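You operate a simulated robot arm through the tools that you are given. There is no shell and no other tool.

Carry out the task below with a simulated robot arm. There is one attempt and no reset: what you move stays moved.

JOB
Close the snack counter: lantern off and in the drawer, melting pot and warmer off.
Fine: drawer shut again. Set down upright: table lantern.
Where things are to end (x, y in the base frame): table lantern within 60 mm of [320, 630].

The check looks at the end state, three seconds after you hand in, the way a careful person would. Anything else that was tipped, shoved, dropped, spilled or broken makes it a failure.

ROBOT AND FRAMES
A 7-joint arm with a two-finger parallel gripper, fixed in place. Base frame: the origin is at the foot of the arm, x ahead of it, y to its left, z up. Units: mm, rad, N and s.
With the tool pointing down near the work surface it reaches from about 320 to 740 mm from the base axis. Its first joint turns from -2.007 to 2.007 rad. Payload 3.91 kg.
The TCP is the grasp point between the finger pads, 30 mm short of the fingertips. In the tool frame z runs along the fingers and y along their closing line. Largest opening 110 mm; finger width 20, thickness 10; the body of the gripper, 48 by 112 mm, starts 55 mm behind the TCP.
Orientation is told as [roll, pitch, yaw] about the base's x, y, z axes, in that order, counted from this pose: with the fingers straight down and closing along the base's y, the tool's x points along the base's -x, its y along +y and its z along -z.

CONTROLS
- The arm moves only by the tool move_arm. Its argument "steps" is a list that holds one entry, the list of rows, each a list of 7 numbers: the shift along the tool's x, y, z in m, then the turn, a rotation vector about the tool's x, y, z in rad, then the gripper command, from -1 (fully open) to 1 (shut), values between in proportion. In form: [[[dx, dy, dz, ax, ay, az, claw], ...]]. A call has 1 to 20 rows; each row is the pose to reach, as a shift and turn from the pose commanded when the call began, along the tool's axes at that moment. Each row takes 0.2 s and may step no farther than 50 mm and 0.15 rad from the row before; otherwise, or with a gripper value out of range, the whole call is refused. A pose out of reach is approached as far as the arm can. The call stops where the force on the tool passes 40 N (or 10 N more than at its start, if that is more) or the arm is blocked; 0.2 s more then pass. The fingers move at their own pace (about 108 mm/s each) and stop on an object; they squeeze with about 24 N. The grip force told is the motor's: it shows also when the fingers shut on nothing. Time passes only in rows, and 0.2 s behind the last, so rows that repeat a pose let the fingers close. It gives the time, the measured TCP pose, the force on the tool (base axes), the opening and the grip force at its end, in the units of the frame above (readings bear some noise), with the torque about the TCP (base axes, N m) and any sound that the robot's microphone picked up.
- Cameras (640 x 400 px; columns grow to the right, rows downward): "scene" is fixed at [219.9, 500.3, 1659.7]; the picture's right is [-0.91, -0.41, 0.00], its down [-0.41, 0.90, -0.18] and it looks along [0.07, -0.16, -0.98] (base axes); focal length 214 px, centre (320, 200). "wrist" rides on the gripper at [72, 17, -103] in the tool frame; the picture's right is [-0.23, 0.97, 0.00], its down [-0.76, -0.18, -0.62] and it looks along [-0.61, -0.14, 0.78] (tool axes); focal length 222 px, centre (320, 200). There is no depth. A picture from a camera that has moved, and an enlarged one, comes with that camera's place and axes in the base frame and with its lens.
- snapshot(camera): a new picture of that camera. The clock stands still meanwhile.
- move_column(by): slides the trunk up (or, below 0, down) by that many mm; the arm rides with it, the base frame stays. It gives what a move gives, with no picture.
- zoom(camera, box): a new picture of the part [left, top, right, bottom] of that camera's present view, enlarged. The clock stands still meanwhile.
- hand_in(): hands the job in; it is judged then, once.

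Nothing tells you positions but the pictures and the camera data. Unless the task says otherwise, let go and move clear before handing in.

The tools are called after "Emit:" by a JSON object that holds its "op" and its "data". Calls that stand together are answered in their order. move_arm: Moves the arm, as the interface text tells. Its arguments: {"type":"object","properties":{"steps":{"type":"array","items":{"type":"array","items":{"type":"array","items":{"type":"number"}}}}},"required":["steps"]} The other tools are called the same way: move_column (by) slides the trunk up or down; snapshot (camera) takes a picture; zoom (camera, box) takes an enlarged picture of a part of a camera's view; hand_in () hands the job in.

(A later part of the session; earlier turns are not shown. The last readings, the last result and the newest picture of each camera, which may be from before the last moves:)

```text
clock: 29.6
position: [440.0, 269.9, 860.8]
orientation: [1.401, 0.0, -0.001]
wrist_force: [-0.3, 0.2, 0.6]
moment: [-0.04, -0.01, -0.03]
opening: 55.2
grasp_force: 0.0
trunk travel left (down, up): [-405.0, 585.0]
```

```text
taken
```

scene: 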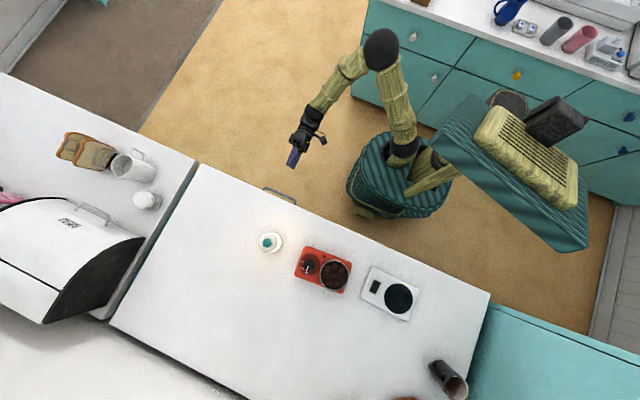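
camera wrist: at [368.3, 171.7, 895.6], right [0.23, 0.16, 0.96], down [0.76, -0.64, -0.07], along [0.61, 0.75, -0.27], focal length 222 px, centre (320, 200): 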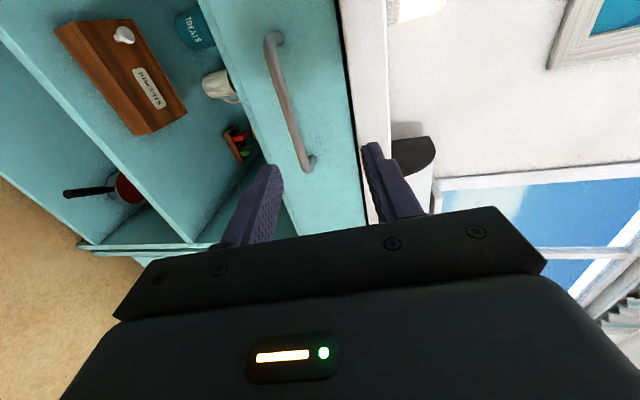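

The hand is nearly horizontal and facing the handle; bar at y≈404, z≈808, x 372–502. I'll align with it and advance most of the way.

Emit:
{"op": "move_arm", "data": {"steps": [[[0.003, -0.0292, 0.007, 0, 0, 0, 0], [0.003, -0.0292, 0.045, 0, 0, 0, 0], [0.003, -0.0292, 0.08, 0, 0, 0, 0], [0.003, -0.0292, 0.09, 0, 0, 0, 0]]]}}

Emit:
{"op": "snapshot", "data": {"camera": "wrist"}}

Emit:
{"op": "snapshot", "data": {"camera": "scene"}}

```text
clock: 30.6
position: [436.0, 353.1, 816.3]
orientation: [1.399, -0.001, 0.003]
wrist_force: [0.5, 0.0, 0.3]
moment: [-0.01, 0.02, -0.01]
opening: 54.9
grasp_force: 0.1
trunk travel left (down, up): [-405.0, 585.0]
```

```text
taken
camera wrist: at [364.2, 254.5, 851.9], right [0.23, 0.17, 0.96], down [0.76, -0.64, -0.07], along [0.61, 0.75, -0.27], focal length 222 px, centre (320, 200)
```

wrist: 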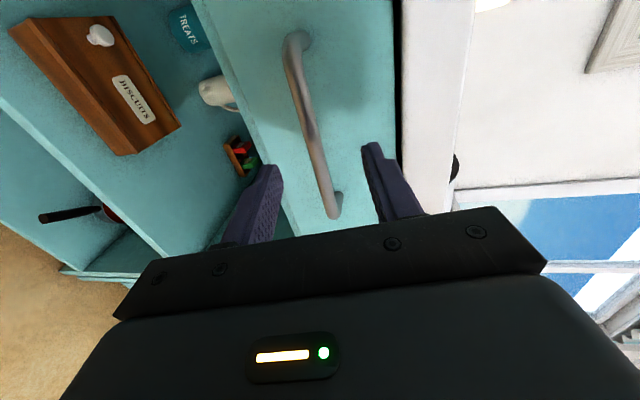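

```text
taken
```

scene: 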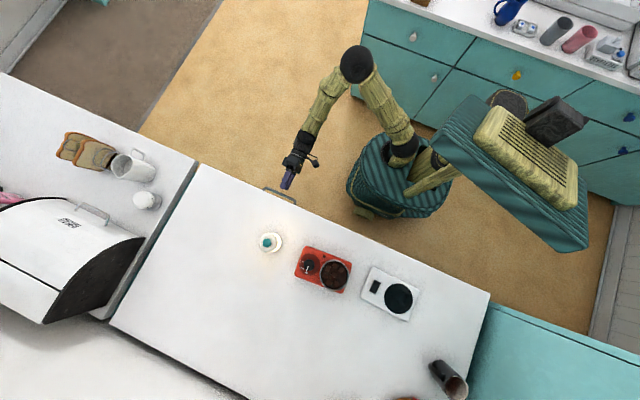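

Bar is centred between the fingers. I'll advance 38 mm so the fingers straddle the bar.

Emit:
{"op": "move_arm", "data": {"steps": [[[-0.001, 0, 0.015, 0, 0, 0, 0], [-0.001, 0.0, 0.03, 0, 0, 0, 0], [-0.001, 0.0, 0.038, 0, 0, 0, 0]]]}}

Emit:
{"op": "snapshot", "data": {"camera": "wrist"}}

```text
clock: 31.4
position: [436.6, 391.5, 810.7]
orientation: [1.402, 0.001, 0.001]
wrist_force: [-0.1, -0.4, -0.5]
moment: [0.07, -0.03, -0.01]
opening: 55.0
grasp_force: 0.1
trunk travel left (down, up): [-405.0, 585.0]
```

```text
taken
camera wrist: at [365.6, 292.5, 844.9], right [0.23, 0.17, 0.96], down [0.76, -0.64, -0.07], along [0.61, 0.75, -0.27], focal length 222 px, centre (320, 200)
```

wrist: 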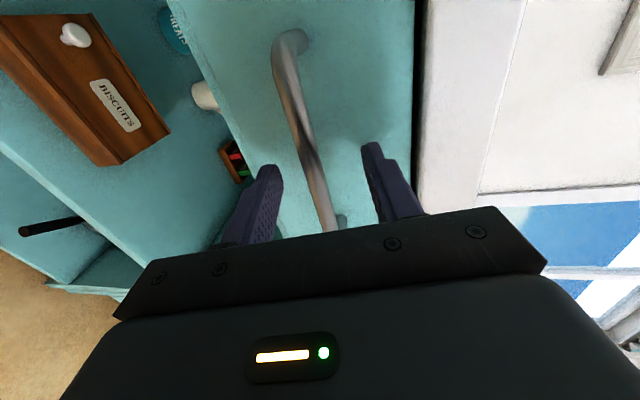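

Emit:
{"op": "move_arm", "data": {"steps": [[[0, 0, 0, 0, 0, 0, 0.5], [0, 0, 0, 0, 0, 0, 1], [0, 0, 0, 0, 0, 0, 1], [0, 0, 0, 0, 0, 0, 1]]]}}

Emit:
{"op": "snapshot", "data": {"camera": "wrist"}}

```text
clock: 32.4
position: [436.8, 390.0, 807.0]
orientation: [1.395, 0.004, 0.002]
wrist_force: [-6.8, -7.6, -23.1]
moment: [-0.37, -0.11, -0.24]
opening: 11.5
grasp_force: 45.2
trunk travel left (down, up): [-405.0, 585.0]
```

```text
taken
camera wrist: at [365.7, 292.1, 842.9], right [0.23, 0.17, 0.96], down [0.76, -0.64, -0.07], along [0.61, 0.75, -0.28], focal length 222 px, centre (320, 200)
```

wrist: 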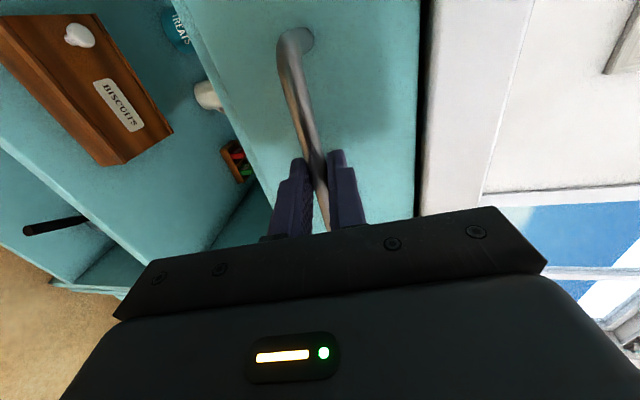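

The bar is gripped (11.5 mm). I'll relieve the small vertical offset and pull straight toward -y, gently at first.

Emit:
{"op": "move_arm", "data": {"steps": [[[0, -0.0035, 0, 0, 0, 0, 1], [0, -0.0042, -0.004, 0, 0, 0, 1], [0, -0.0052, -0.01, 0, 0, 0, 1], [0, -0.0069, -0.02, 0, 0, 0, 1], [0, -0.0086, -0.03, 0, 0, 0, 1], [0, -0.0103, -0.04, 0, 0, 0, 1]]]}}

Emit:
{"op": "snapshot", "data": {"camera": "scene"}}

Emit:
{"op": "snapshot", "data": {"camera": "wrist"}}

```text
clock: 33.8
position: [437.7, 350.7, 808.1]
orientation: [1.399, 0.001, 0.003]
wrist_force: [-4.1, -1.1, -6.2]
moment: [-0.07, 0.28, 1.01]
opening: 11.4
grasp_force: 45.2
trunk travel left (down, up): [-405.0, 585.0]
```

```text
taken
```

scene: 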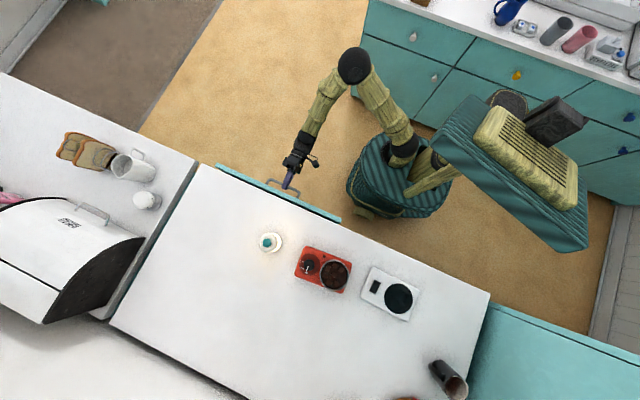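

```text
taken
camera wrist: at [365.6, 252.3, 842.0], right [0.23, 0.17, 0.96], down [0.76, -0.64, -0.07], along [0.61, 0.75, -0.27], focal length 222 px, centre (320, 200)
```

wrist: 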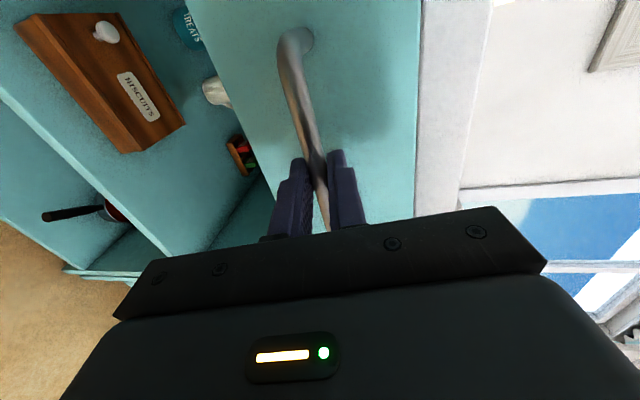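

The drawer is sliding out (front edge visible in the scene). Continue pulling in line.

Emit:
{"op": "move_arm", "data": {"steps": [[[0, -0.0025, -0.015, 0, 0, 0, 1], [0, -0.0051, -0.03, 0, 0, 0, 1], [0, -0.0077, -0.045, 0, 0, 0, 1], [0, -0.0103, -0.06, 0, 0, 0, 1], [0, -0.0129, -0.075, 0, 0, 0, 1], [0, -0.0155, -0.09, 0, 0, 0, 1], [0, -0.0181, -0.105, 0, 0, 0, 1]]]}}

Emit:
{"op": "snapshot", "data": {"camera": "scene"}}

```text
clock: 35.4
position: [437.5, 243.9, 807.1]
orientation: [1.399, -0.001, -0.001]
wrist_force: [-4.0, -0.3, -8.8]
moment: [-0.03, 0.14, 0.6]
opening: 11.9
grasp_force: 44.6
trunk travel left (down, up): [-405.0, 585.0]
```

```text
taken
```

scene: 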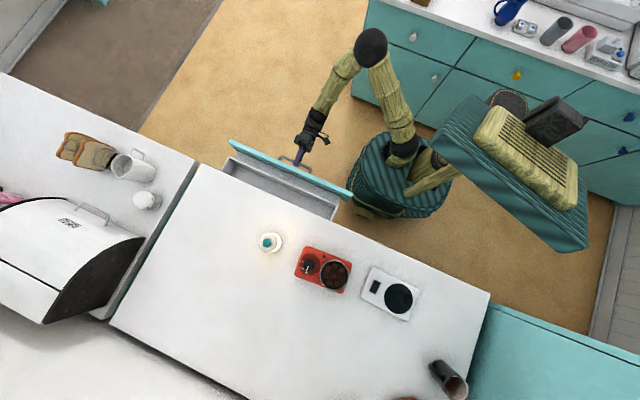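

147 mm open and moving freely; the robot's own deck is well below the drawer. I'll pull about 75 mm more.

Emit:
{"op": "move_arm", "data": {"steps": [[[0, -0.0025, -0.015, 0, 0, 0, 1], [0, -0.0051, -0.03, 0, 0, 0, 1], [0, -0.0077, -0.045, 0, 0, 0, 1], [0, -0.0103, -0.06, 0, 0, 0, 1], [0, -0.0129, -0.075, 0, 0, 0, 1]]]}}

Emit:
{"op": "snapshot", "data": {"camera": "scene"}}

Emit:
{"op": "zoom", "data": {"camera": "scene", "box": [200, 110, 380, 230]}}

```text
clock: 36.6
position: [436.4, 167.3, 807.5]
orientation: [1.401, -0.001, 0.002]
wrist_force: [-9.1, -0.8, -9.8]
moment: [-0.04, 0.14, -0.46]
opening: 11.7
grasp_force: 44.8
trunk travel left (down, up): [-405.0, 585.0]
```

```text
taken
```

scene: 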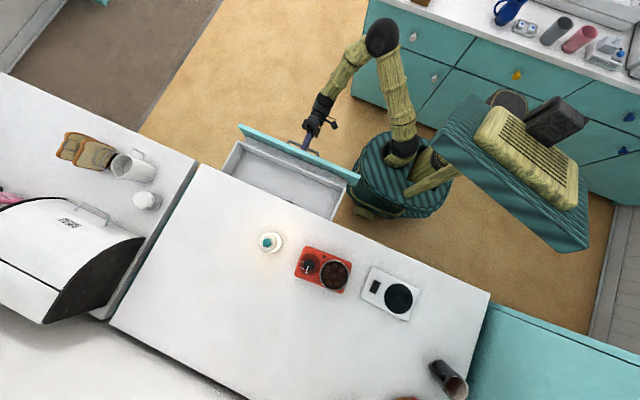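

```text
3.33 times, centred on (290, 170) of scene
camera zoom: at [219.9, 500.3, 1659.7], right [-0.91, -0.41, 0.0], down [-0.41, 0.9, -0.18], along [0.07, -0.16, -0.98], focal length 715 px, centre (420, 300)
```

zoom: 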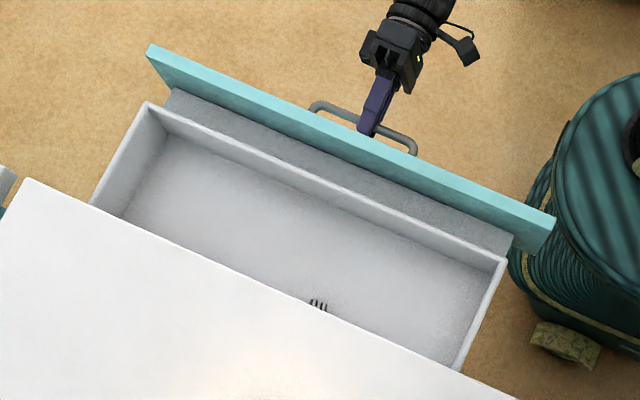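

The drawer is open about 225 mm; inside I see white walls and a fork's tines near (405, 409). That is enough room to place the lantern, so I'll release the bar and back straight off.

Emit:
{"op": "move_arm", "data": {"steps": [[[0, 0, 0, 0, 0, 0, 0.3], [0, 0, 0, 0, 0, 0, 0.3], [0, 0, -0.01, 0, 0, 0, 0.3], [0, 0, -0.03, 0, 0, 0, 0.3], [0, 0, -0.055, 0, 0, 0, 0.3]]]}}

Emit:
{"op": "snapshot", "data": {"camera": "wrist"}}

Emit:
{"op": "snapshot", "data": {"camera": "scene"}}

```text
clock: 37.8
position: [438.8, 113.2, 816.4]
orientation: [1.4, 0.0, 0.002]
wrist_force: [-0.8, 0.9, -0.5]
moment: [0.01, 0.02, 0.04]
opening: 38.3
grasp_force: 0.0
trunk travel left (down, up): [-405.0, 585.0]
```

```text
taken
camera wrist: at [367.1, 15.3, 850.6], right [0.23, 0.17, 0.96], down [0.76, -0.64, -0.07], along [0.61, 0.75, -0.27], focal length 222 px, centre (320, 200)
```

wrist: 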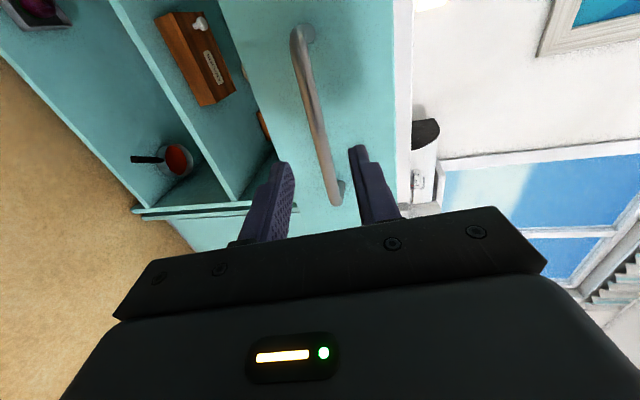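

```text
taken
```

scene: 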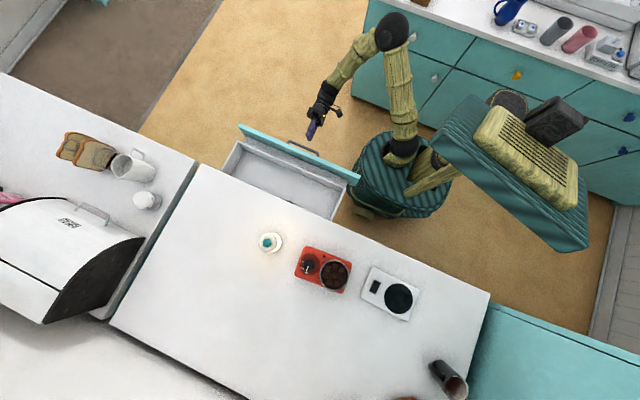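

Handle released and the drawer stays put. I'll rise and tilt back partway to look down into the drawer.

Emit:
{"op": "move_arm", "data": {"steps": [[[0, 0.037, -0.0064, 0, 0, 0, 0.3], [0, 0.075, -0.0128, 0.14, 0, 0, 0.3], [0, 0.112, -0.019, 0.28, 0, 0, 0.3], [0, 0.15, -0.0256, 0.42, 0, 0, 0.3], [0, 0.187, -0.032, 0.56, 0, 0, 0.3], [0, 0.187, -0.032, 0.7, 0, 0, 0.3]]]}}

Emit:
{"op": "snapshot", "data": {"camera": "wrist"}}

```text
clock: 39.2
position: [437.5, 112.1, 1009.0]
orientation: [0.699, 0.0, 0.002]
wrist_force: [0.6, -0.2, 0.0]
moment: [-0.01, -0.01, -0.01]
opening: 38.6
grasp_force: 0.0
trunk travel left (down, up): [-405.0, 585.0]
```

```text
taken
camera wrist: at [366.0, 59.5, 1099.0], right [0.23, 0.75, 0.63], down [0.76, -0.54, 0.36], along [0.61, 0.39, -0.69], focal length 222 px, centre (320, 200)
```

wrist: 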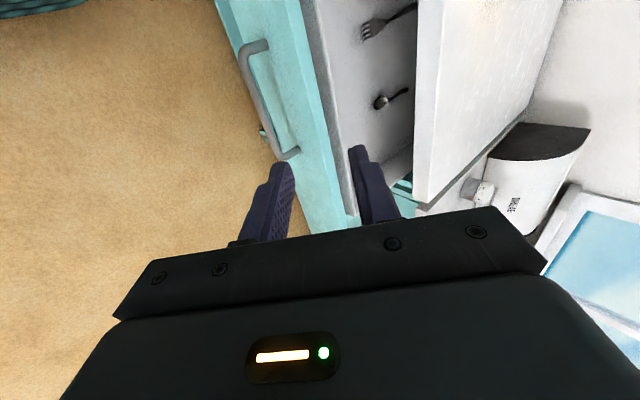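

Emit:
{"op": "zoom", "data": {"camera": "wrist", "box": [300, 0, 440, 220]}}

Emit:
{"op": "zoom", "data": {"camera": "scene", "box": [210, 110, 370, 230]}}

Emit:
{"op": "zoom", "data": {"camera": "scene", "box": [275, 150, 305, 180]}}

```text
1.82 times, centred on (370, 110) of wrist
camera zoom: at [366.0, 59.5, 1099.0], right [0.23, 0.75, 0.63], down [0.76, -0.54, 0.36], along [0.61, 0.39, -0.69], focal length 404 px, centre (229, 364)
```

zoom: 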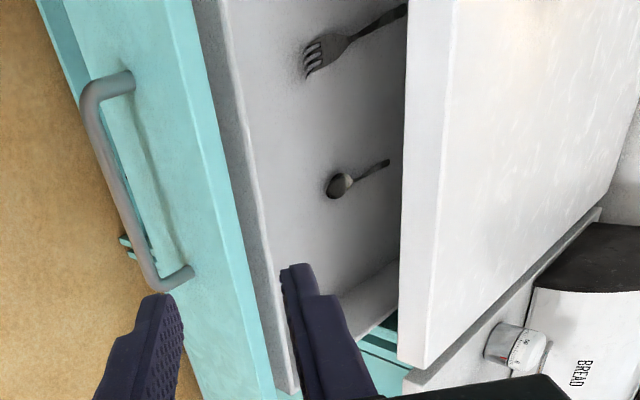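

```text
3.33 times, centred on (290, 170) of scene
camera zoom: at [219.9, 500.3, 1659.7], right [-0.91, -0.41, 0.0], down [-0.41, 0.9, -0.18], along [0.07, -0.16, -0.98], focal length 715 px, centre (420, 300)
```

zoom: 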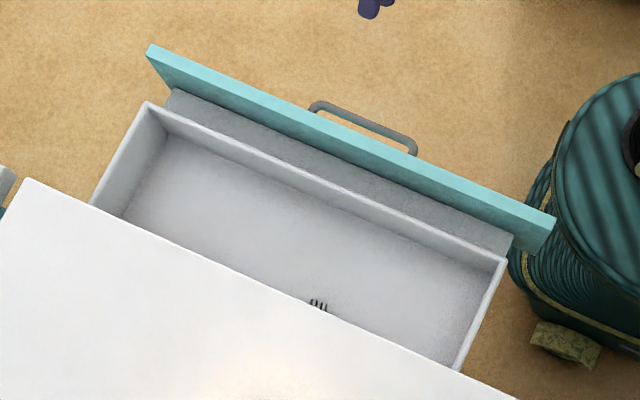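

```text
13.33 times, centred on (290, 165) of scene
camera zoom: at [219.9, 500.3, 1659.7], right [-0.91, -0.41, 0.0], down [-0.41, 0.9, -0.18], along [0.07, -0.16, -0.98], focal length 2860 px, centre (720, 667)
```

zoom: 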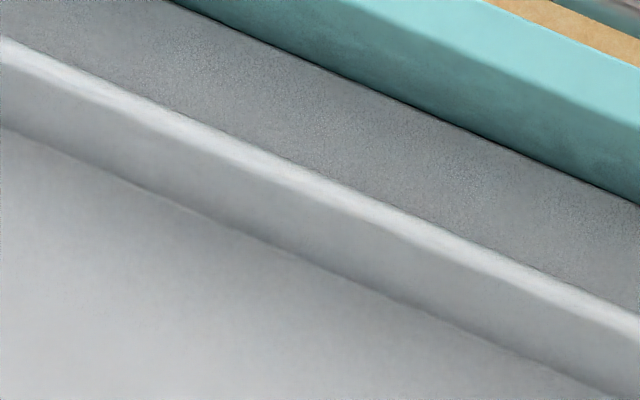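

Fork and spoon lie in the drawer around x≥400, leaving the spot near x=320 free; floor z≈782, counter slab z≈876–917. Now I straighten the tool and go over to the lantern at a safe height.

Emit:
{"op": "move_arm", "data": {"steps": [[[0, 0, 0, 0.14, 0, 0, 0.3], [0, 0, 0, 0.28, 0, 0, 0.3], [0, 0, 0, 0.42, 0, 0, 0.3], [0, 0, 0, 0.56, 0, 0, 0.3], [0, 0, 0, 0.7, 0, 0, 0.3]]]}}

Emit:
{"op": "snapshot", "data": {"camera": "scene"}}

```text
clock: 40.4
position: [438.5, 113.4, 1008.0]
orientation: [-0.002, -0.001, -0.001]
wrist_force: [0.1, -0.7, -0.3]
moment: [-0.02, 0.01, 0.01]
opening: 38.5
grasp_force: 0.1
trunk travel left (down, up): [-405.0, 585.0]
```

```text
taken
```

scene: 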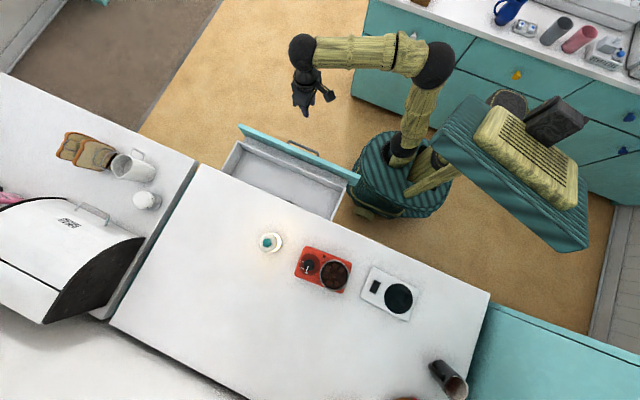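

Emit:
{"op": "move_arm", "data": {"steps": [[[0.0, 0.0, -0.04, 0, 0, 0, 0.3], [0.0, 0.0, -0.077, 0, 0, 0, 0.3], [0.0165, 0.0406, -0.077, 0, 0, 0, 0.3], [0.033, 0.0813, -0.077, 0, 0, 0, 0.3], [0.0485, 0.122, -0.077, 0, 0, 0, 0.3], [0.0647, 0.1625, -0.077, 0, 0, 0, 0.3], [0.081, 0.203, -0.077, 0, 0, 0, 0.3], [0.097, 0.244, -0.077, 0, 0, 0, 0.3], [0.113, 0.284, -0.077, 0, 0, 0, 0.3], [0.129, 0.325, -0.077, 0, 0, 0, 0.3], [0.146, 0.366, -0.077, 0, 0, 0, 0.3], [0.162, 0.406, -0.077, 0, 0, 0, 0.3], [0.178, 0.447, -0.077, 0, 0, 0, 0.3]]]}}

Emit:
{"op": "snapshot", "data": {"camera": "wrist"}}

Emit:
{"op": "zoom", "data": {"camera": "wrist", "box": [280, 100, 400, 220]}}

```text
clock: 43.2
position: [240.6, 509.6, 1053.4]
orientation: [-0.005, 0.003, 0.006]
wrist_force: [-0.4, 1.1, -1.2]
moment: [-0.15, 0.01, 0.0]
opening: 38.5
grasp_force: 0.1
out of reach, approached as far as the arm can: row 11, 12, 13
trunk travel left (down, up): [-405.0, 585.0]
```

```text
taken
camera wrist: at [168.6, 527.9, 1157.0], right [0.22, 0.97, -0.01], down [0.76, -0.17, 0.62], along [0.61, -0.14, -0.78], focal length 222 px, centre (320, 200)
```

wrist: 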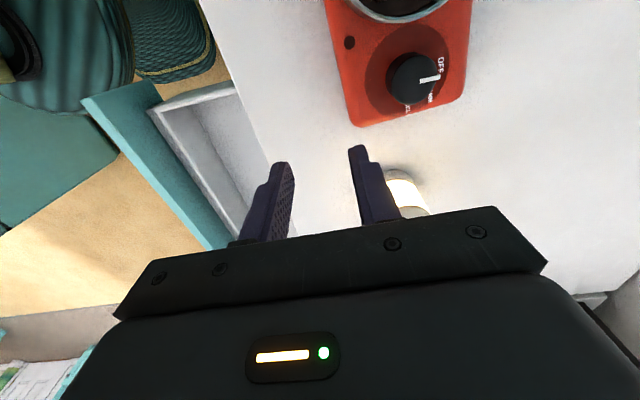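

```text
3.33 times, centred on (340, 160) of wrist
camera zoom: at [168.6, 527.9, 1157.0], right [0.22, 0.97, -0.01], down [0.76, -0.17, 0.62], along [0.61, -0.14, -0.78], focal length 740 px, centre (253, 333)
```

zoom: 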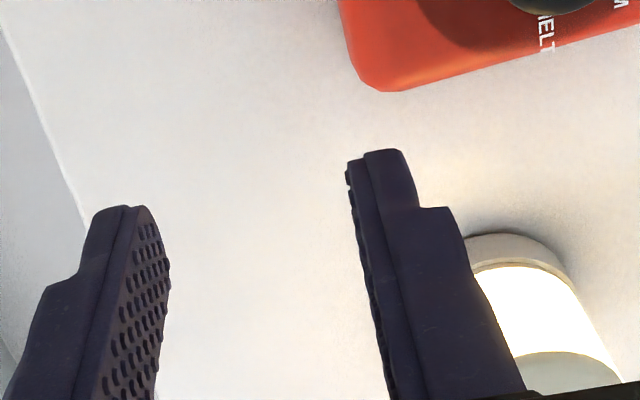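

The arm ran out of reach at this trunk height, so I need to check how much the trunk can rise without the robot's deck touching the open drawer's corner.

Emit:
{"op": "zoom", "data": {"camera": "wrist", "box": [0, 0, 260, 200]}}

Emit:
{"op": "zoom", "data": {"camera": "scene", "box": [320, 90, 480, 240]}}

Emit:
{"op": "snapshot", "data": {"camera": "scene"}}

```text
2.00 times, centred on (130, 100) of wrist
camera zoom: at [168.6, 527.9, 1157.0], right [0.22, 0.97, -0.01], down [0.76, -0.17, 0.62], along [0.61, -0.14, -0.78], focal length 444 px, centre (700, 400)
```

zoom: 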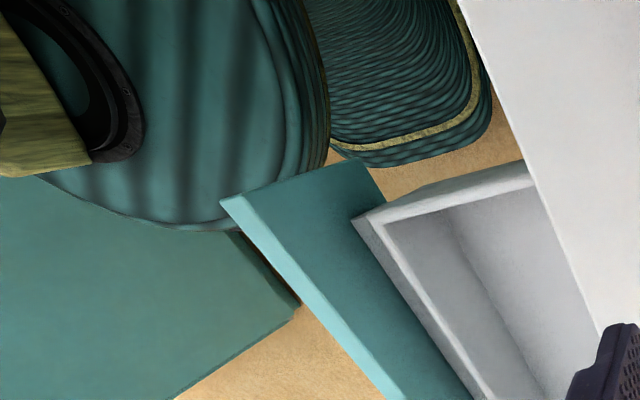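

```text
2.67 times, centred on (400, 165) of scene
camera zoom: at [219.9, 500.3, 1659.7], right [-0.91, -0.41, 0.0], down [-0.41, 0.9, -0.18], along [0.07, -0.16, -0.98], focal length 572 px, centre (107, 293)
```

zoom: 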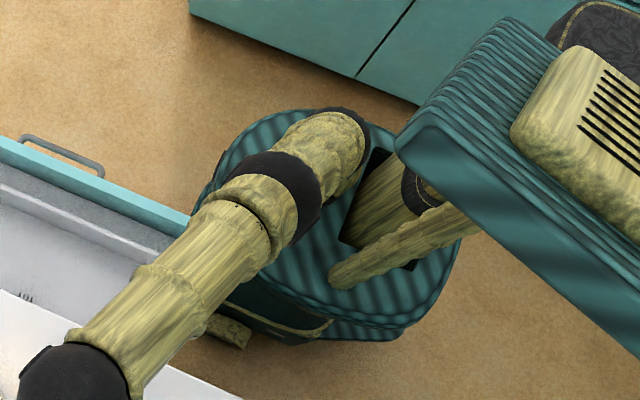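

```text
taken
```

scene: 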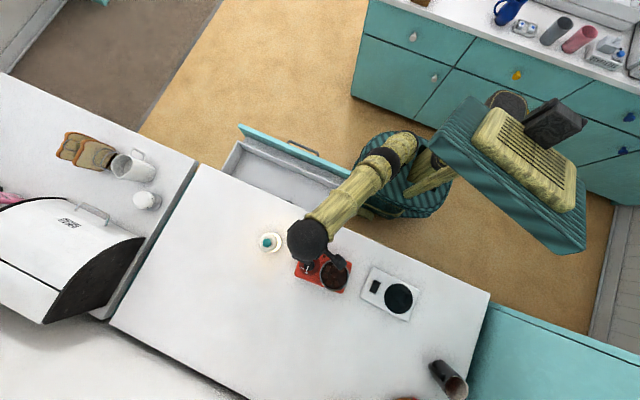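

Triangulating from both cameras: the robot's deck is about 215 mm in radius, while the open drawer's near corner is 279 mm from the axis, so the trunk may rise safely. I'll raise it 180 mm and go look at the lantern.

Emit:
{"op": "move_column", "data": {"by": 180}}

Emit:
{"op": "snapshot", "data": {"camera": "wrist"}}

Emit:
{"op": "snapshot", "data": {"camera": "scene"}}

```text
clock: 45.2
position: [243.8, 505.6, 1236.4]
orientation: [-0.002, -0.001, 0.001]
wrist_force: [-0.1, -0.3, -0.5]
moment: [-0.02, 0.02, -0.03]
opening: 38.4
grasp_force: 0.1
trunk travel left (down, up): [-585.0, 405.0]
```

```text
taken
camera wrist: at [171.4, 523.3, 1340.0], right [0.23, 0.97, 0.0], down [0.76, -0.18, 0.62], along [0.61, -0.14, -0.78], focal length 222 px, centre (320, 200)
```

wrist: 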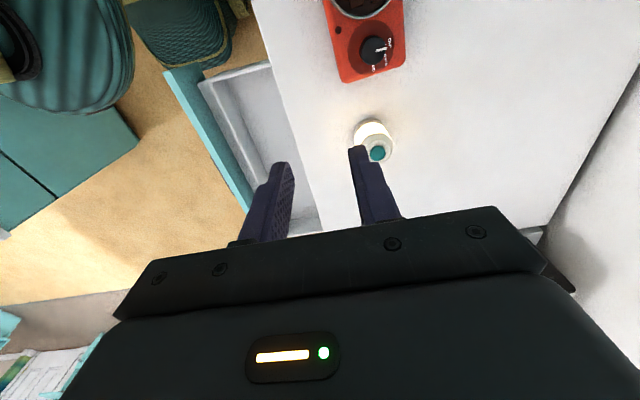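

```text
taken
```

scene: 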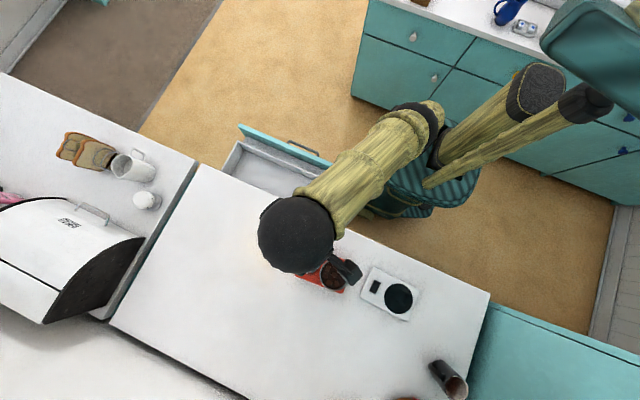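

Emit:
{"op": "move_arm", "data": {"steps": [[[-0.02, 0.016, 0.036, 0, 0, 0, 0.3], [-0.043, 0.034, 0.073, 0, 0, 0, 1], [-0.065, 0.052, 0.11, 0, 0, 0, 1], [-0.086, 0.069, 0.146, 0, 0, 0, 1]]]}}

Emit:
{"op": "snapshot", "data": {"camera": "wrist"}}

Emit:
{"op": "zoom", "data": {"camera": "wrist", "box": [260, 80, 400, 180]}}

```text
clock: 46.2
position: [329.1, 576.8, 1089.1]
orientation: [0.0, 0.001, 0.002]
wrist_force: [-0.2, -1.2, 0.2]
moment: [-0.01, -0.05, -0.04]
opening: 0.1
grasp_force: 24.0
trunk travel left (down, up): [-585.0, 405.0]
```

```text
taken
camera wrist: at [256.4, 593.4, 1193.2], right [0.23, 0.97, 0.0], down [0.76, -0.18, 0.62], along [0.61, -0.14, -0.78], focal length 222 px, centre (320, 200)
```

wrist: 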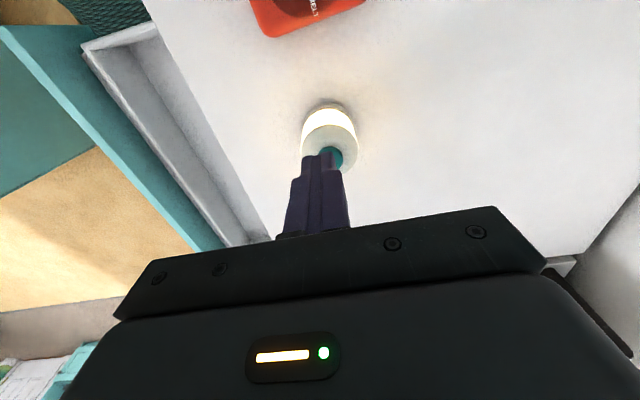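

```text
4.00 times, centred on (330, 130) of wrist
camera zoom: at [256.4, 593.4, 1193.2], right [0.23, 0.97, 0.0], down [0.76, -0.18, 0.62], along [0.61, -0.14, -0.78], focal length 888 px, centre (280, 480)
```

zoom: 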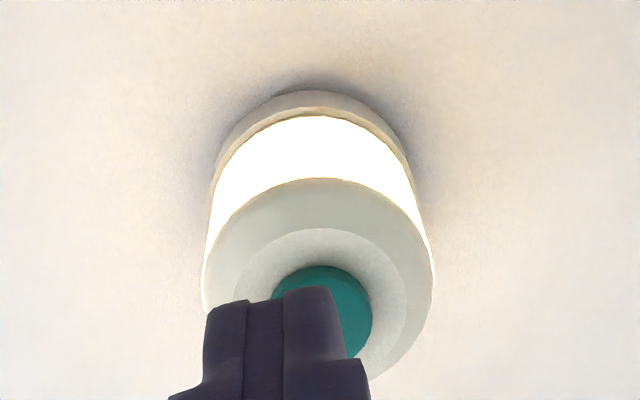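

The lantern's button is at about (362.5, 579.5), z≈996; the lantern is ~57 mm across and ~81 mm tall. I'll bring the closed fingertips over the button to just above it.

Emit:
{"op": "move_arm", "data": {"steps": [[[-0.034, 0.0031, 0.0, 0, 0, 0, 1], [-0.034, 0.0031, 0.03, 0, 0, 0, 1], [-0.034, 0.0031, 0.053, 0, 0, 0, 1], [-0.034, 0.0031, 0.053, 0, 0, 0, 1]]]}}

Emit:
{"op": "zoom", "data": {"camera": "wrist", "box": [230, 90, 410, 220]}}

Emit:
{"op": "zoom", "data": {"camera": "scene", "box": [220, 200, 340, 280]}}

```text
clock: 47.2
position: [361.2, 578.3, 1039.0]
orientation: [-0.002, -0.001, 0.001]
wrist_force: [0.9, -0.4, 0.3]
moment: [0.06, -0.03, 0.01]
opening: 0.1
grasp_force: 23.5
out of reach, approached as far as the arm can: row 1
trunk travel left (down, up): [-585.0, 405.0]
```

```text
3.08 times, centred on (320, 155) of wrist
camera zoom: at [289.0, 595.8, 1141.8], right [0.23, 0.97, 0.0], down [0.76, -0.18, 0.62], along [0.61, -0.14, -0.78], focal length 684 px, centre (320, 338)
```

zoom: 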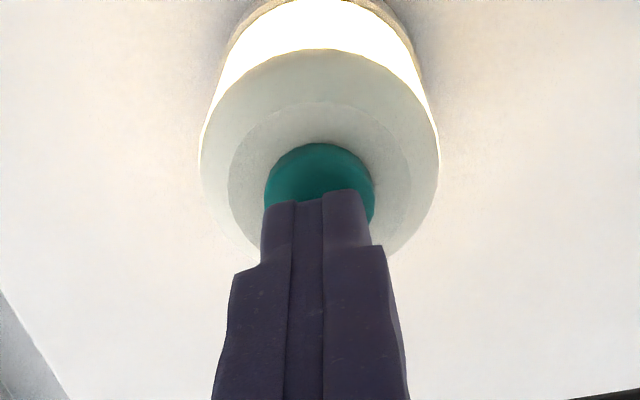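

```text
5.00 times, centred on (280, 240) of scene
camera zoom: at [219.9, 500.3, 1659.7], right [-0.91, -0.41, 0.0], down [-0.41, 0.9, -0.18], along [0.07, -0.16, -0.98], focal length 1072 px, centre (520, 0)
```

zoom: 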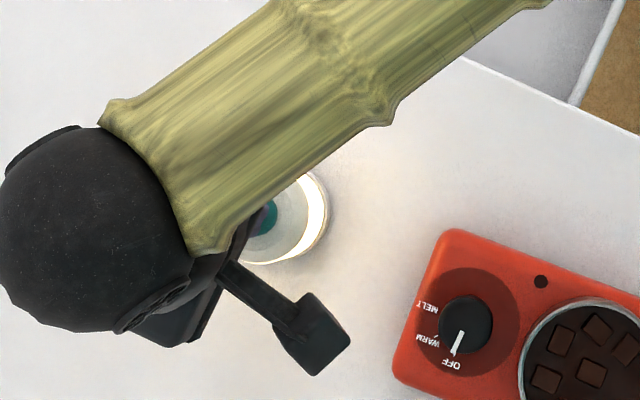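

Tips are centred over the button about 10 mm above it. I'll lower in small increments until a click.

Emit:
{"op": "move_arm", "data": {"steps": [[[0, 0, 0.004, 0, 0, 0, 1], [0, 0, 0.008, 0, 0, 0, 1], [0, 0, 0.01, 0, 0, 0, 1]]]}}

```text
clock: 48.0
position: [362.5, 578.8, 1028.3]
orientation: [0.001, 0.0, 0.002]
wrist_force: [-1.0, -0.6, 1.6]
moment: [-0.01, 0.03, 0.02]
opening: 0.0
grasp_force: 23.4
trunk travel left (down, up): [-585.0, 405.0]
heard: click
```

A click already. I'll check the lantern's light before doing anything more.

Emit:
{"op": "zoom", "data": {"camera": "wrist", "box": [230, 90, 410, 220]}}

Emit:
{"op": "zoom", "data": {"camera": "scene", "box": [220, 200, 340, 280]}}

```text
3.08 times, centred on (320, 155) of wrist
camera zoom: at [290.1, 596.2, 1131.8], right [0.23, 0.97, 0.0], down [0.76, -0.18, 0.62], along [0.61, -0.14, -0.78], focal length 684 px, centre (320, 338)
```

zoom: 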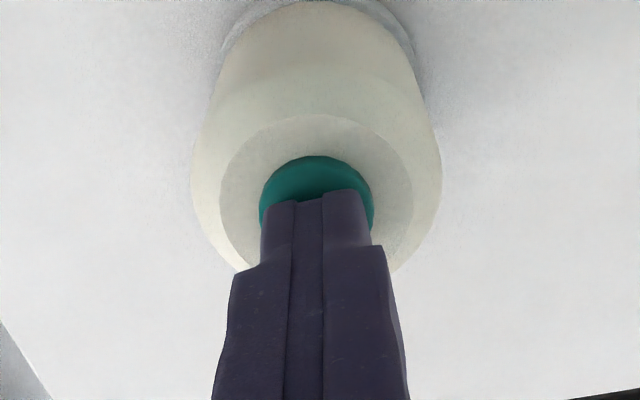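

```text
5.00 times, centred on (280, 240) of scene
camera zoom: at [219.9, 500.3, 1659.7], right [-0.91, -0.41, 0.0], down [-0.41, 0.9, -0.18], along [0.07, -0.16, -0.98], focal length 1072 px, centre (520, 0)
```

zoom: 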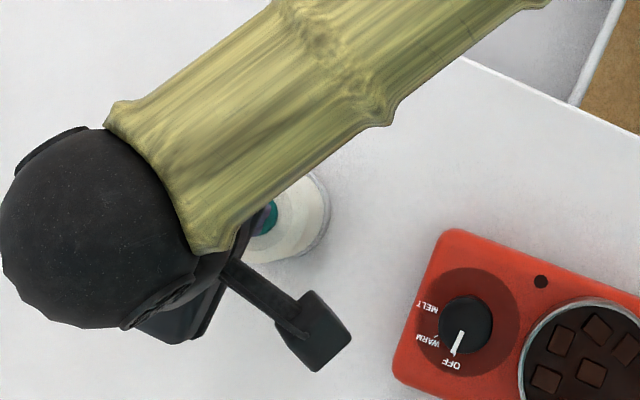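

The lantern is off. I'll rise clear, turn the hand 90° so the fingers close along x, and open them.

Emit:
{"op": "move_arm", "data": {"steps": [[[0, 0, -0.012, 0, 0, 0, 1], [0, 0, -0.028, 0, 0, 0, 1], [0, 0, -0.028, 0, 0, -0.142, 1], [0, 0, -0.028, 0, 0, -0.284, 1], [0, 0, -0.028, 0, 0, -0.426, 1], [0, 0, -0.028, 0, 0, -0.568, 1], [0, 0, -0.028, 0, 0, -0.71, 1], [0, 0, -0.028, 0, 0, -0.852, 0], [0, 0, -0.028, 0, 0, -0.994, -0.6], [0, 0, -0.028, 0, 0, -1.136, -0.6], [0, 0, -0.028, 0, 0, -1.278, -0.6], [0, 0, -0.028, 0, 0, -1.42, -0.6], [0, 0, -0.028, 0, 0, -1.57, -0.6]]]}}

Emit:
{"op": "snapshot", "data": {"camera": "wrist"}}

Emit:
{"op": "zoom", "data": {"camera": "scene", "box": [220, 200, 340, 280]}}

```text
clock: 50.8
position: [362.5, 579.0, 1055.6]
orientation: [0.002, 0.002, 1.573]
wrist_force: [0.1, 0.6, 0.6]
moment: [0.02, 0.01, 0.02]
opening: 87.8
grasp_force: 0.1
trunk travel left (down, up): [-585.0, 405.0]
```

```text
taken
camera wrist: at [346.3, 506.1, 1159.0], right [-0.97, 0.22, 0.0], down [0.18, 0.76, 0.62], along [0.14, 0.61, -0.78], focal length 222 px, centre (320, 200)
```

wrist: 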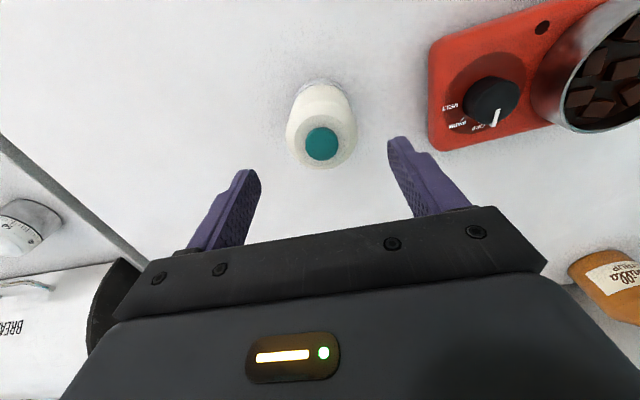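

```text
5.00 times, centred on (280, 240) of scene
camera zoom: at [219.9, 500.3, 1659.7], right [-0.91, -0.41, 0.0], down [-0.41, 0.9, -0.18], along [0.07, -0.16, -0.98], focal length 1072 px, centre (520, 0)
```

zoom: 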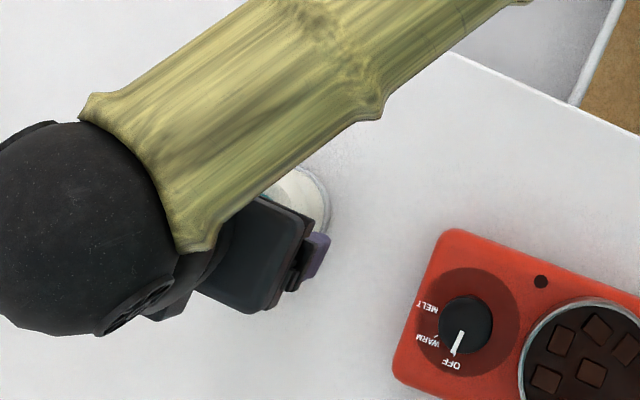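

Lantern is off and centred between the fingers. Descend around it to TCP z≈958.

Emit:
{"op": "move_arm", "data": {"steps": [[[0, 0, 0.03, 0, 0, 0, -0.6], [0, 0, 0.06, 0, 0, 0, -0.6], [0, 0, 0.085, 0, 0, 0, -0.6], [0, 0, 0.096, 0, 0, 0, -0.6], [0, 0, 0.096, 0, 0, 0, -0.6]]]}}

Emit:
{"op": "snapshot", "data": {"camera": "wrist"}}

Emit:
{"op": "zoom", "data": {"camera": "wrist", "box": [220, 60, 420, 220]}}

```text
clock: 52.0
position: [361.7, 576.9, 958.9]
orientation: [0.002, 0.0, 1.572]
wrist_force: [0.3, 0.2, 0.2]
moment: [-0.01, 0.02, 0.04]
opening: 88.2
grasp_force: 0.0
trunk travel left (down, up): [-585.0, 405.0]
```

```text
taken
camera wrist: at [346.0, 505.9, 1062.8], right [-0.97, 0.23, 0.0], down [0.18, 0.76, 0.62], along [0.14, 0.61, -0.78], focal length 222 px, centre (320, 200)
```

wrist: 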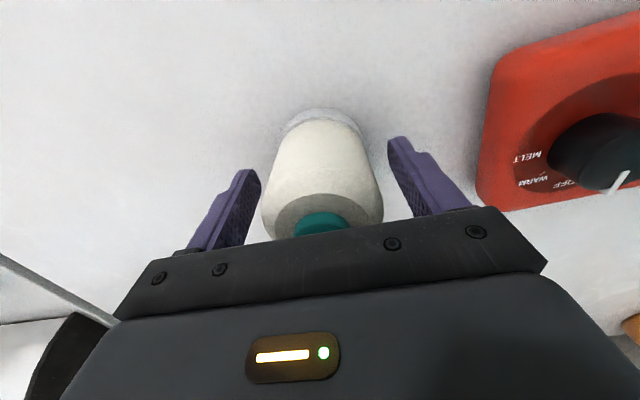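

```text
2.50 times, centred on (320, 140) of wrist
camera zoom: at [346.0, 505.9, 1062.8], right [-0.97, 0.23, 0.0], down [0.18, 0.76, 0.62], along [0.14, 0.61, -0.78], focal length 555 px, centre (320, 350)
```

zoom: 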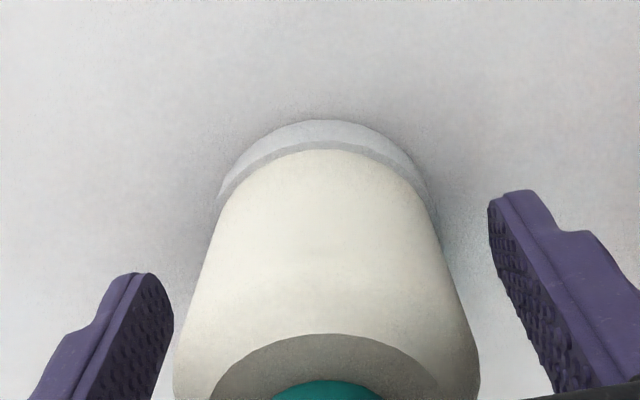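

Emit:
{"op": "move_arm", "data": {"steps": [[[0, 0, 0, 0, 0, 0, -0.2], [0, 0, 0, 0, 0, 0, 0.2], [0, 0, 0, 0, 0, 0, 1], [0, 0, 0, 0, 0, 0, 1], [0, 0, 0, 0, 0, 0, 1]]]}}

Emit:
{"op": "zoom", "data": {"camera": "wrist", "box": [220, 60, 420, 220]}}

```text
clock: 53.2
position: [362.6, 577.6, 958.9]
orientation: [-0.002, 0.0, 1.572]
wrist_force: [-0.8, 0.3, 0.1]
moment: [-0.03, 0.07, 0.04]
opening: 62.9
grasp_force: 23.5
trunk travel left (down, up): [-585.0, 405.0]
```

```text
2.50 times, centred on (320, 140) of wrist
camera zoom: at [346.0, 505.9, 1063.0], right [-0.97, 0.23, 0.0], down [0.18, 0.76, 0.62], along [0.14, 0.61, -0.78], focal length 555 px, centre (320, 350)
```

zoom: 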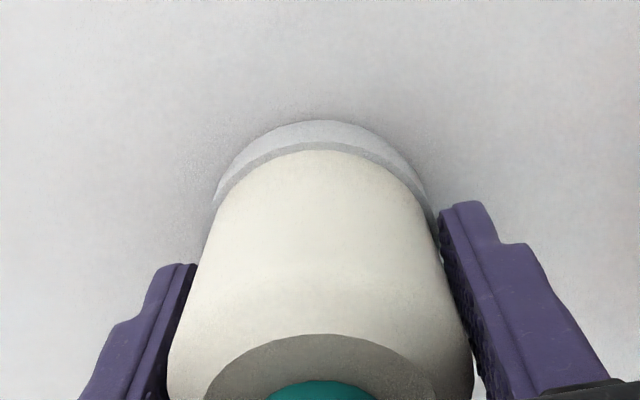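

Firm grip at 63 mm. I'll lift it 45 mm and check.

Emit:
{"op": "move_arm", "data": {"steps": [[[0, 0, -0.008, 0, 0, 0, 1], [0, 0, -0.02, 0, 0, 0, 1], [0, 0, -0.035, 0, 0, 0, 1], [0, 0, -0.05, 0, 0, 0, 1]]]}}

Emit:
{"op": "snapshot", "data": {"camera": "wrist"}}

```text
clock: 54.2
position: [363.2, 577.3, 1009.1]
orientation: [0.002, 0.001, 1.572]
wrist_force: [-0.7, 0.1, -3.0]
moment: [-0.02, -0.02, -0.03]
opening: 57.6
grasp_force: 23.8
trunk travel left (down, up): [-585.0, 405.0]
```

```text
taken
camera wrist: at [346.4, 505.2, 1113.0], right [-0.97, 0.23, 0.0], down [0.18, 0.76, 0.62], along [0.14, 0.61, -0.78], focal length 222 px, centre (320, 200)
```

wrist: 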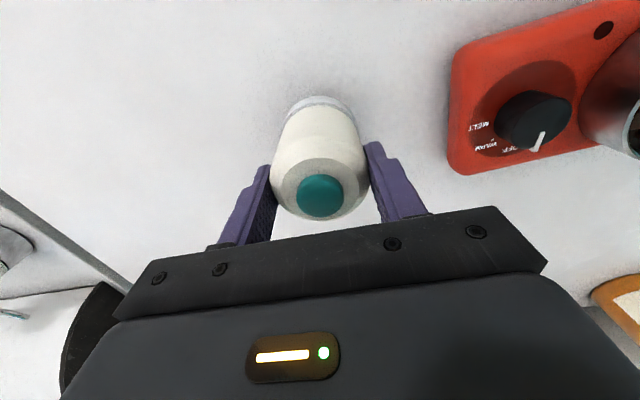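

The lantern slipped about 30 mm in the grip (the tips had caught only its wider base ring); it hangs ~20 mm above the counter, held by its cap. I'll set it gently back down and regrip on the straight body above the ring.

Emit:
{"op": "move_arm", "data": {"steps": [[[0, 0, 0.006, 0, 0, 0, 1], [0, 0, 0.011, 0, 0, 0, 1], [0, 0, 0.015, 0, 0, 0, 1], [0, 0, 0.018, 0, 0, 0, 1]]]}}

Emit:
{"op": "snapshot", "data": {"camera": "wrist"}}

```text
clock: 55.2
position: [362.9, 579.2, 991.7]
orientation: [0.001, -0.001, 1.571]
wrist_force: [-0.1, 0.1, -2.6]
moment: [0.05, -0.02, -0.02]
opening: 57.6
grasp_force: 23.8
trunk travel left (down, up): [-585.0, 405.0]
```

```text
taken
camera wrist: at [346.1, 506.0, 1094.9], right [-0.97, 0.23, 0.0], down [0.18, 0.76, 0.62], along [0.14, 0.61, -0.78], focal length 222 px, centre (320, 200)
```

wrist: 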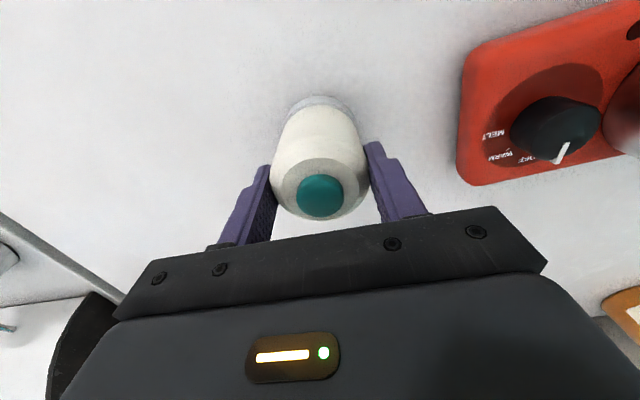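

The lantern is not slipping any more: its place in the grip is unchanged, held just under the wide cap with its 2.8 N weight carried. I'll lift slowly again and check that it holds.

Emit:
{"op": "move_arm", "data": {"steps": [[[0, 0, -0.004, 0, 0, 0, 1], [0, 0, -0.01, 0, 0, 0, 1], [0, 0, -0.017, 0, 0, 0, 1], [0, 0, -0.024, 0, 0, 0, 1], [0, 0, -0.03, 0, 0, 0, 1], [0, 0, -0.03, 0, 0, 0, 1]]]}}

Emit:
{"op": "zoom", "data": {"camera": "wrist", "box": [220, 70, 420, 230]}}

```text
clock: 56.6
position: [363.6, 578.0, 1020.7]
orientation: [-0.001, 0.001, 1.571]
wrist_force: [-0.2, -0.1, -2.9]
moment: [0.0, 0.02, -0.02]
opening: 57.4
grasp_force: 23.8
trunk travel left (down, up): [-585.0, 405.0]
```

```text
2.50 times, centred on (320, 150) of wrist
camera zoom: at [346.7, 506.1, 1125.0], right [-0.97, 0.23, 0.0], down [0.18, 0.76, 0.62], along [0.14, 0.61, -0.78], focal length 555 px, centre (320, 325)
```

zoom: 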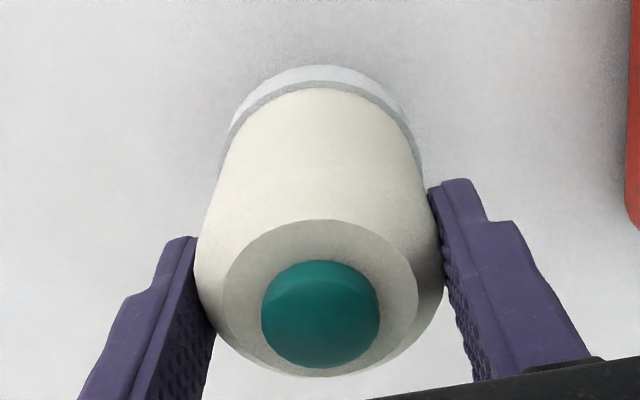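

Holding steady. Carry it over the open drawer to (320, 384), still high.

Emit:
{"op": "move_arm", "data": {"steps": [[[0.012, 0.0027, 0, 0, 0, 0, 1], [0.036, 0.008, 0, 0, 0, 0, 1], [0.061, 0.0137, 0, 0, 0, 0, 1], [0.086, 0.0193, 0, 0, 0, 0, 1], [0.111, 0.025, 0, 0, 0, 0, 1], [0.136, 0.0306, 0, 0, 0, 0, 1], [0.161, 0.0362, 0, 0, 0, 0, 1], [0.182, 0.041, 0, 0, 0, 0, 1], [0.194, 0.0436, 0, 0, 0, 0, 1], [0.194, 0.0436, 0, 0, 0, 0, 1]]]}}

Emit:
{"op": "snapshot", "data": {"camera": "wrist"}}

Emit:
{"op": "snapshot", "data": {"camera": "scene"}}

```text
clock: 58.8
position: [317.7, 385.0, 1022.2]
orientation: [0.002, 0.0, 1.57]
wrist_force: [0.0, 0.2, -1.6]
moment: [0.0, -0.04, -0.01]
opening: 57.7
grasp_force: 23.8
trunk travel left (down, up): [-585.0, 405.0]
```

```text
taken
camera wrist: at [301.8, 312.3, 1126.1], right [-0.97, 0.23, 0.0], down [0.18, 0.76, 0.62], along [0.14, 0.61, -0.78], focal length 222 px, centre (320, 200)
```

wrist: 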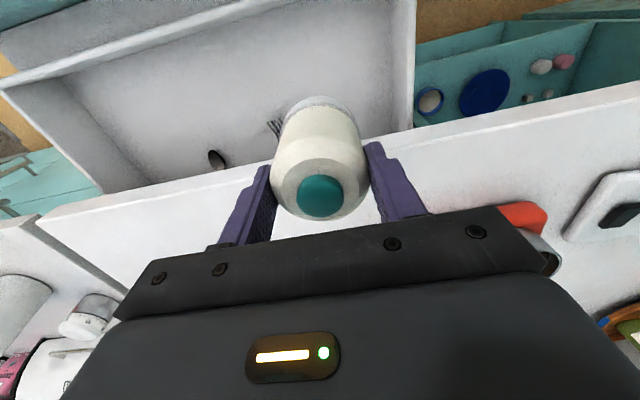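

```text
taken
```

scene: 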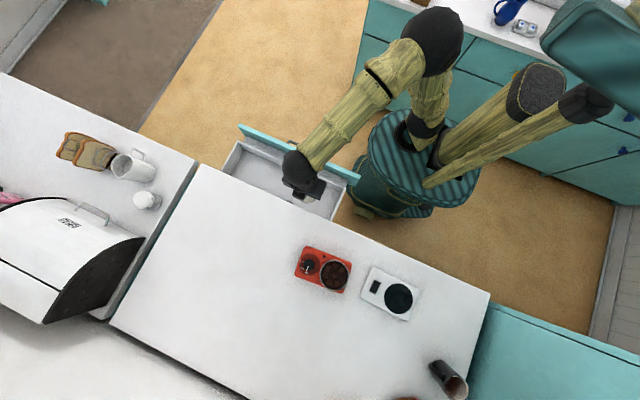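

Lantern hangs over the empty part of the drawer floor. I'll lower with the trunk 110 mm, then check.

Emit:
{"op": "move_column", "data": {"by": -110}}

Emit:
{"op": "snapshot", "data": {"camera": "wrist"}}

Emit:
{"op": "zoom", "data": {"camera": "scene", "box": [210, 110, 390, 230]}}

```text
clock: 60.2
position: [317.8, 383.8, 912.9]
orientation: [-0.001, 0.001, 1.57]
wrist_force: [-0.6, 0.2, -2.5]
moment: [-0.01, 0.01, 0.02]
opening: 57.7
grasp_force: 24.2
trunk travel left (down, up): [-475.0, 515.0]
```

```text
taken
camera wrist: at [301.8, 312.4, 1016.2], right [-0.97, 0.23, 0.0], down [0.18, 0.76, 0.62], along [0.14, 0.61, -0.78], focal length 222 px, centre (320, 200)
```

wrist: 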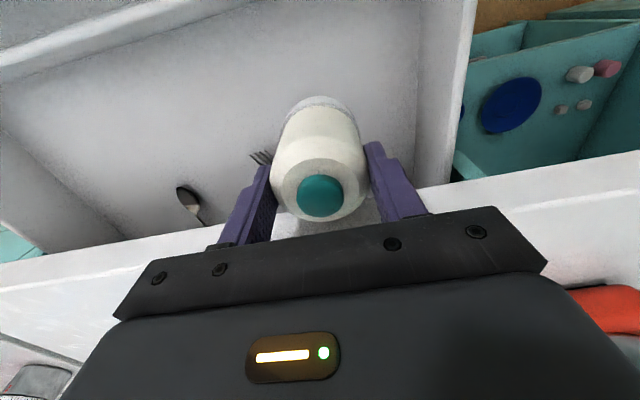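

```text
3.33 times, centred on (300, 170) of scene
camera zoom: at [219.9, 500.3, 1659.7], right [-0.91, -0.41, 0.0], down [-0.41, 0.9, -0.18], along [0.07, -0.16, -0.98], focal length 715 px, centre (387, 300)
```

zoom: 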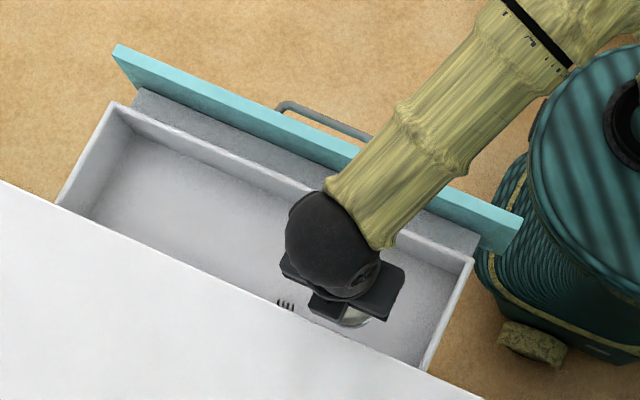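

Clear of the fork and walls. Now lower with the arm in small steps until the base touches the drawer floor.

Emit:
{"op": "move_arm", "data": {"steps": [[[0, 0, 0.012, 0, 0, 0, 1], [0, 0, 0.025, 0, 0, 0, 1], [0, 0, 0.036, 0, 0, 0, 1], [0, 0, 0.042, 0, 0, 0, 1], [0, 0, 0.045, 0, 0, 0, 1]]]}}

Emit:
{"op": "snapshot", "data": {"camera": "wrist"}}

```text
clock: 61.4
position: [318.3, 384.5, 867.4]
orientation: [0.0, -0.001, 1.57]
wrist_force: [0.9, -0.6, -2.0]
moment: [0.03, -0.04, 0.01]
opening: 57.4
grasp_force: 24.1
trunk travel left (down, up): [-475.0, 515.0]
```

```text
taken
camera wrist: at [302.1, 312.9, 971.5], right [-0.97, 0.23, 0.0], down [0.18, 0.76, 0.62], along [0.14, 0.61, -0.78], focal length 222 px, centre (320, 200)
```

wrist: 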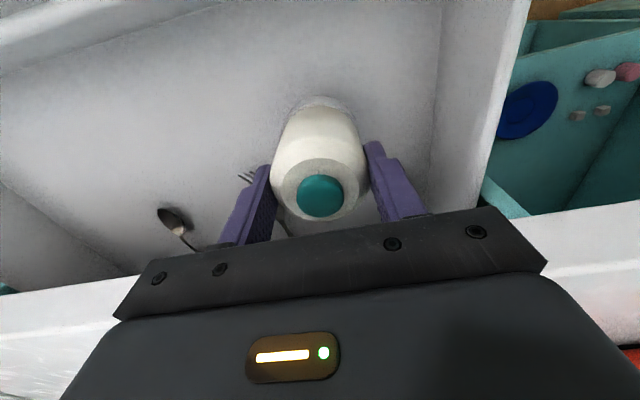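

Emit:
{"op": "move_arm", "data": {"steps": [[[0, 0, 0.003, 0, 0, 0, 1], [0, 0, 0.006, 0, 0, 0, 1], [0, 0, 0.008, 0, 0, 0, 1], [0, 0, 0.008, 0, 0, 0, 1]]]}}

```text
clock: 62.4
position: [317.2, 384.2, 859.9]
orientation: [0.001, -0.001, 1.57]
wrist_force: [-0.2, -0.5, -3.1]
moment: [0.03, 0.01, -0.02]
opening: 57.6
grasp_force: 24.3
trunk travel left (down, up): [-475.0, 515.0]
```

Emit:
{"op": "move_arm", "data": {"steps": [[[0, 0, 0.002, 0, 0, 0, 1], [0, 0, 0.004, 0, 0, 0, 1], [0, 0, 0.004, 0, 0, 0, 1]]]}}

Emit:
{"op": "zoom", "data": {"camera": "wrist", "box": [220, 70, 420, 230]}}

```text
clock: 63.2
position: [318.0, 385.2, 855.9]
orientation: [0.0, 0.0, 1.57]
wrist_force: [-0.6, 0.0, -2.7]
moment: [-0.03, 0.01, 0.0]
opening: 57.5
grasp_force: 23.9
trunk travel left (down, up): [-475.0, 515.0]
```

```text
2.50 times, centred on (320, 150) of wrist
camera zoom: at [301.4, 312.3, 959.6], right [-0.97, 0.23, 0.0], down [0.18, 0.76, 0.62], along [0.14, 0.61, -0.78], focal length 555 px, centre (320, 325)
```

zoom: 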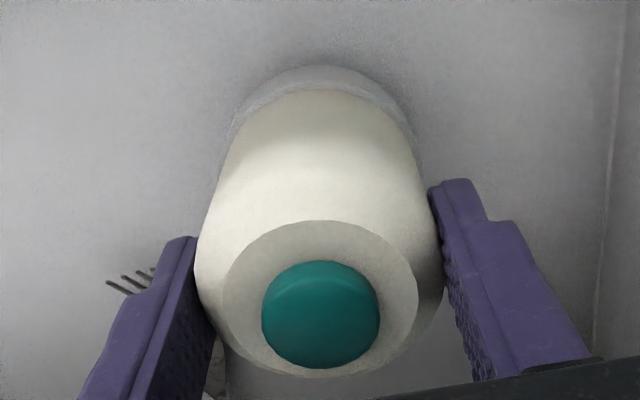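

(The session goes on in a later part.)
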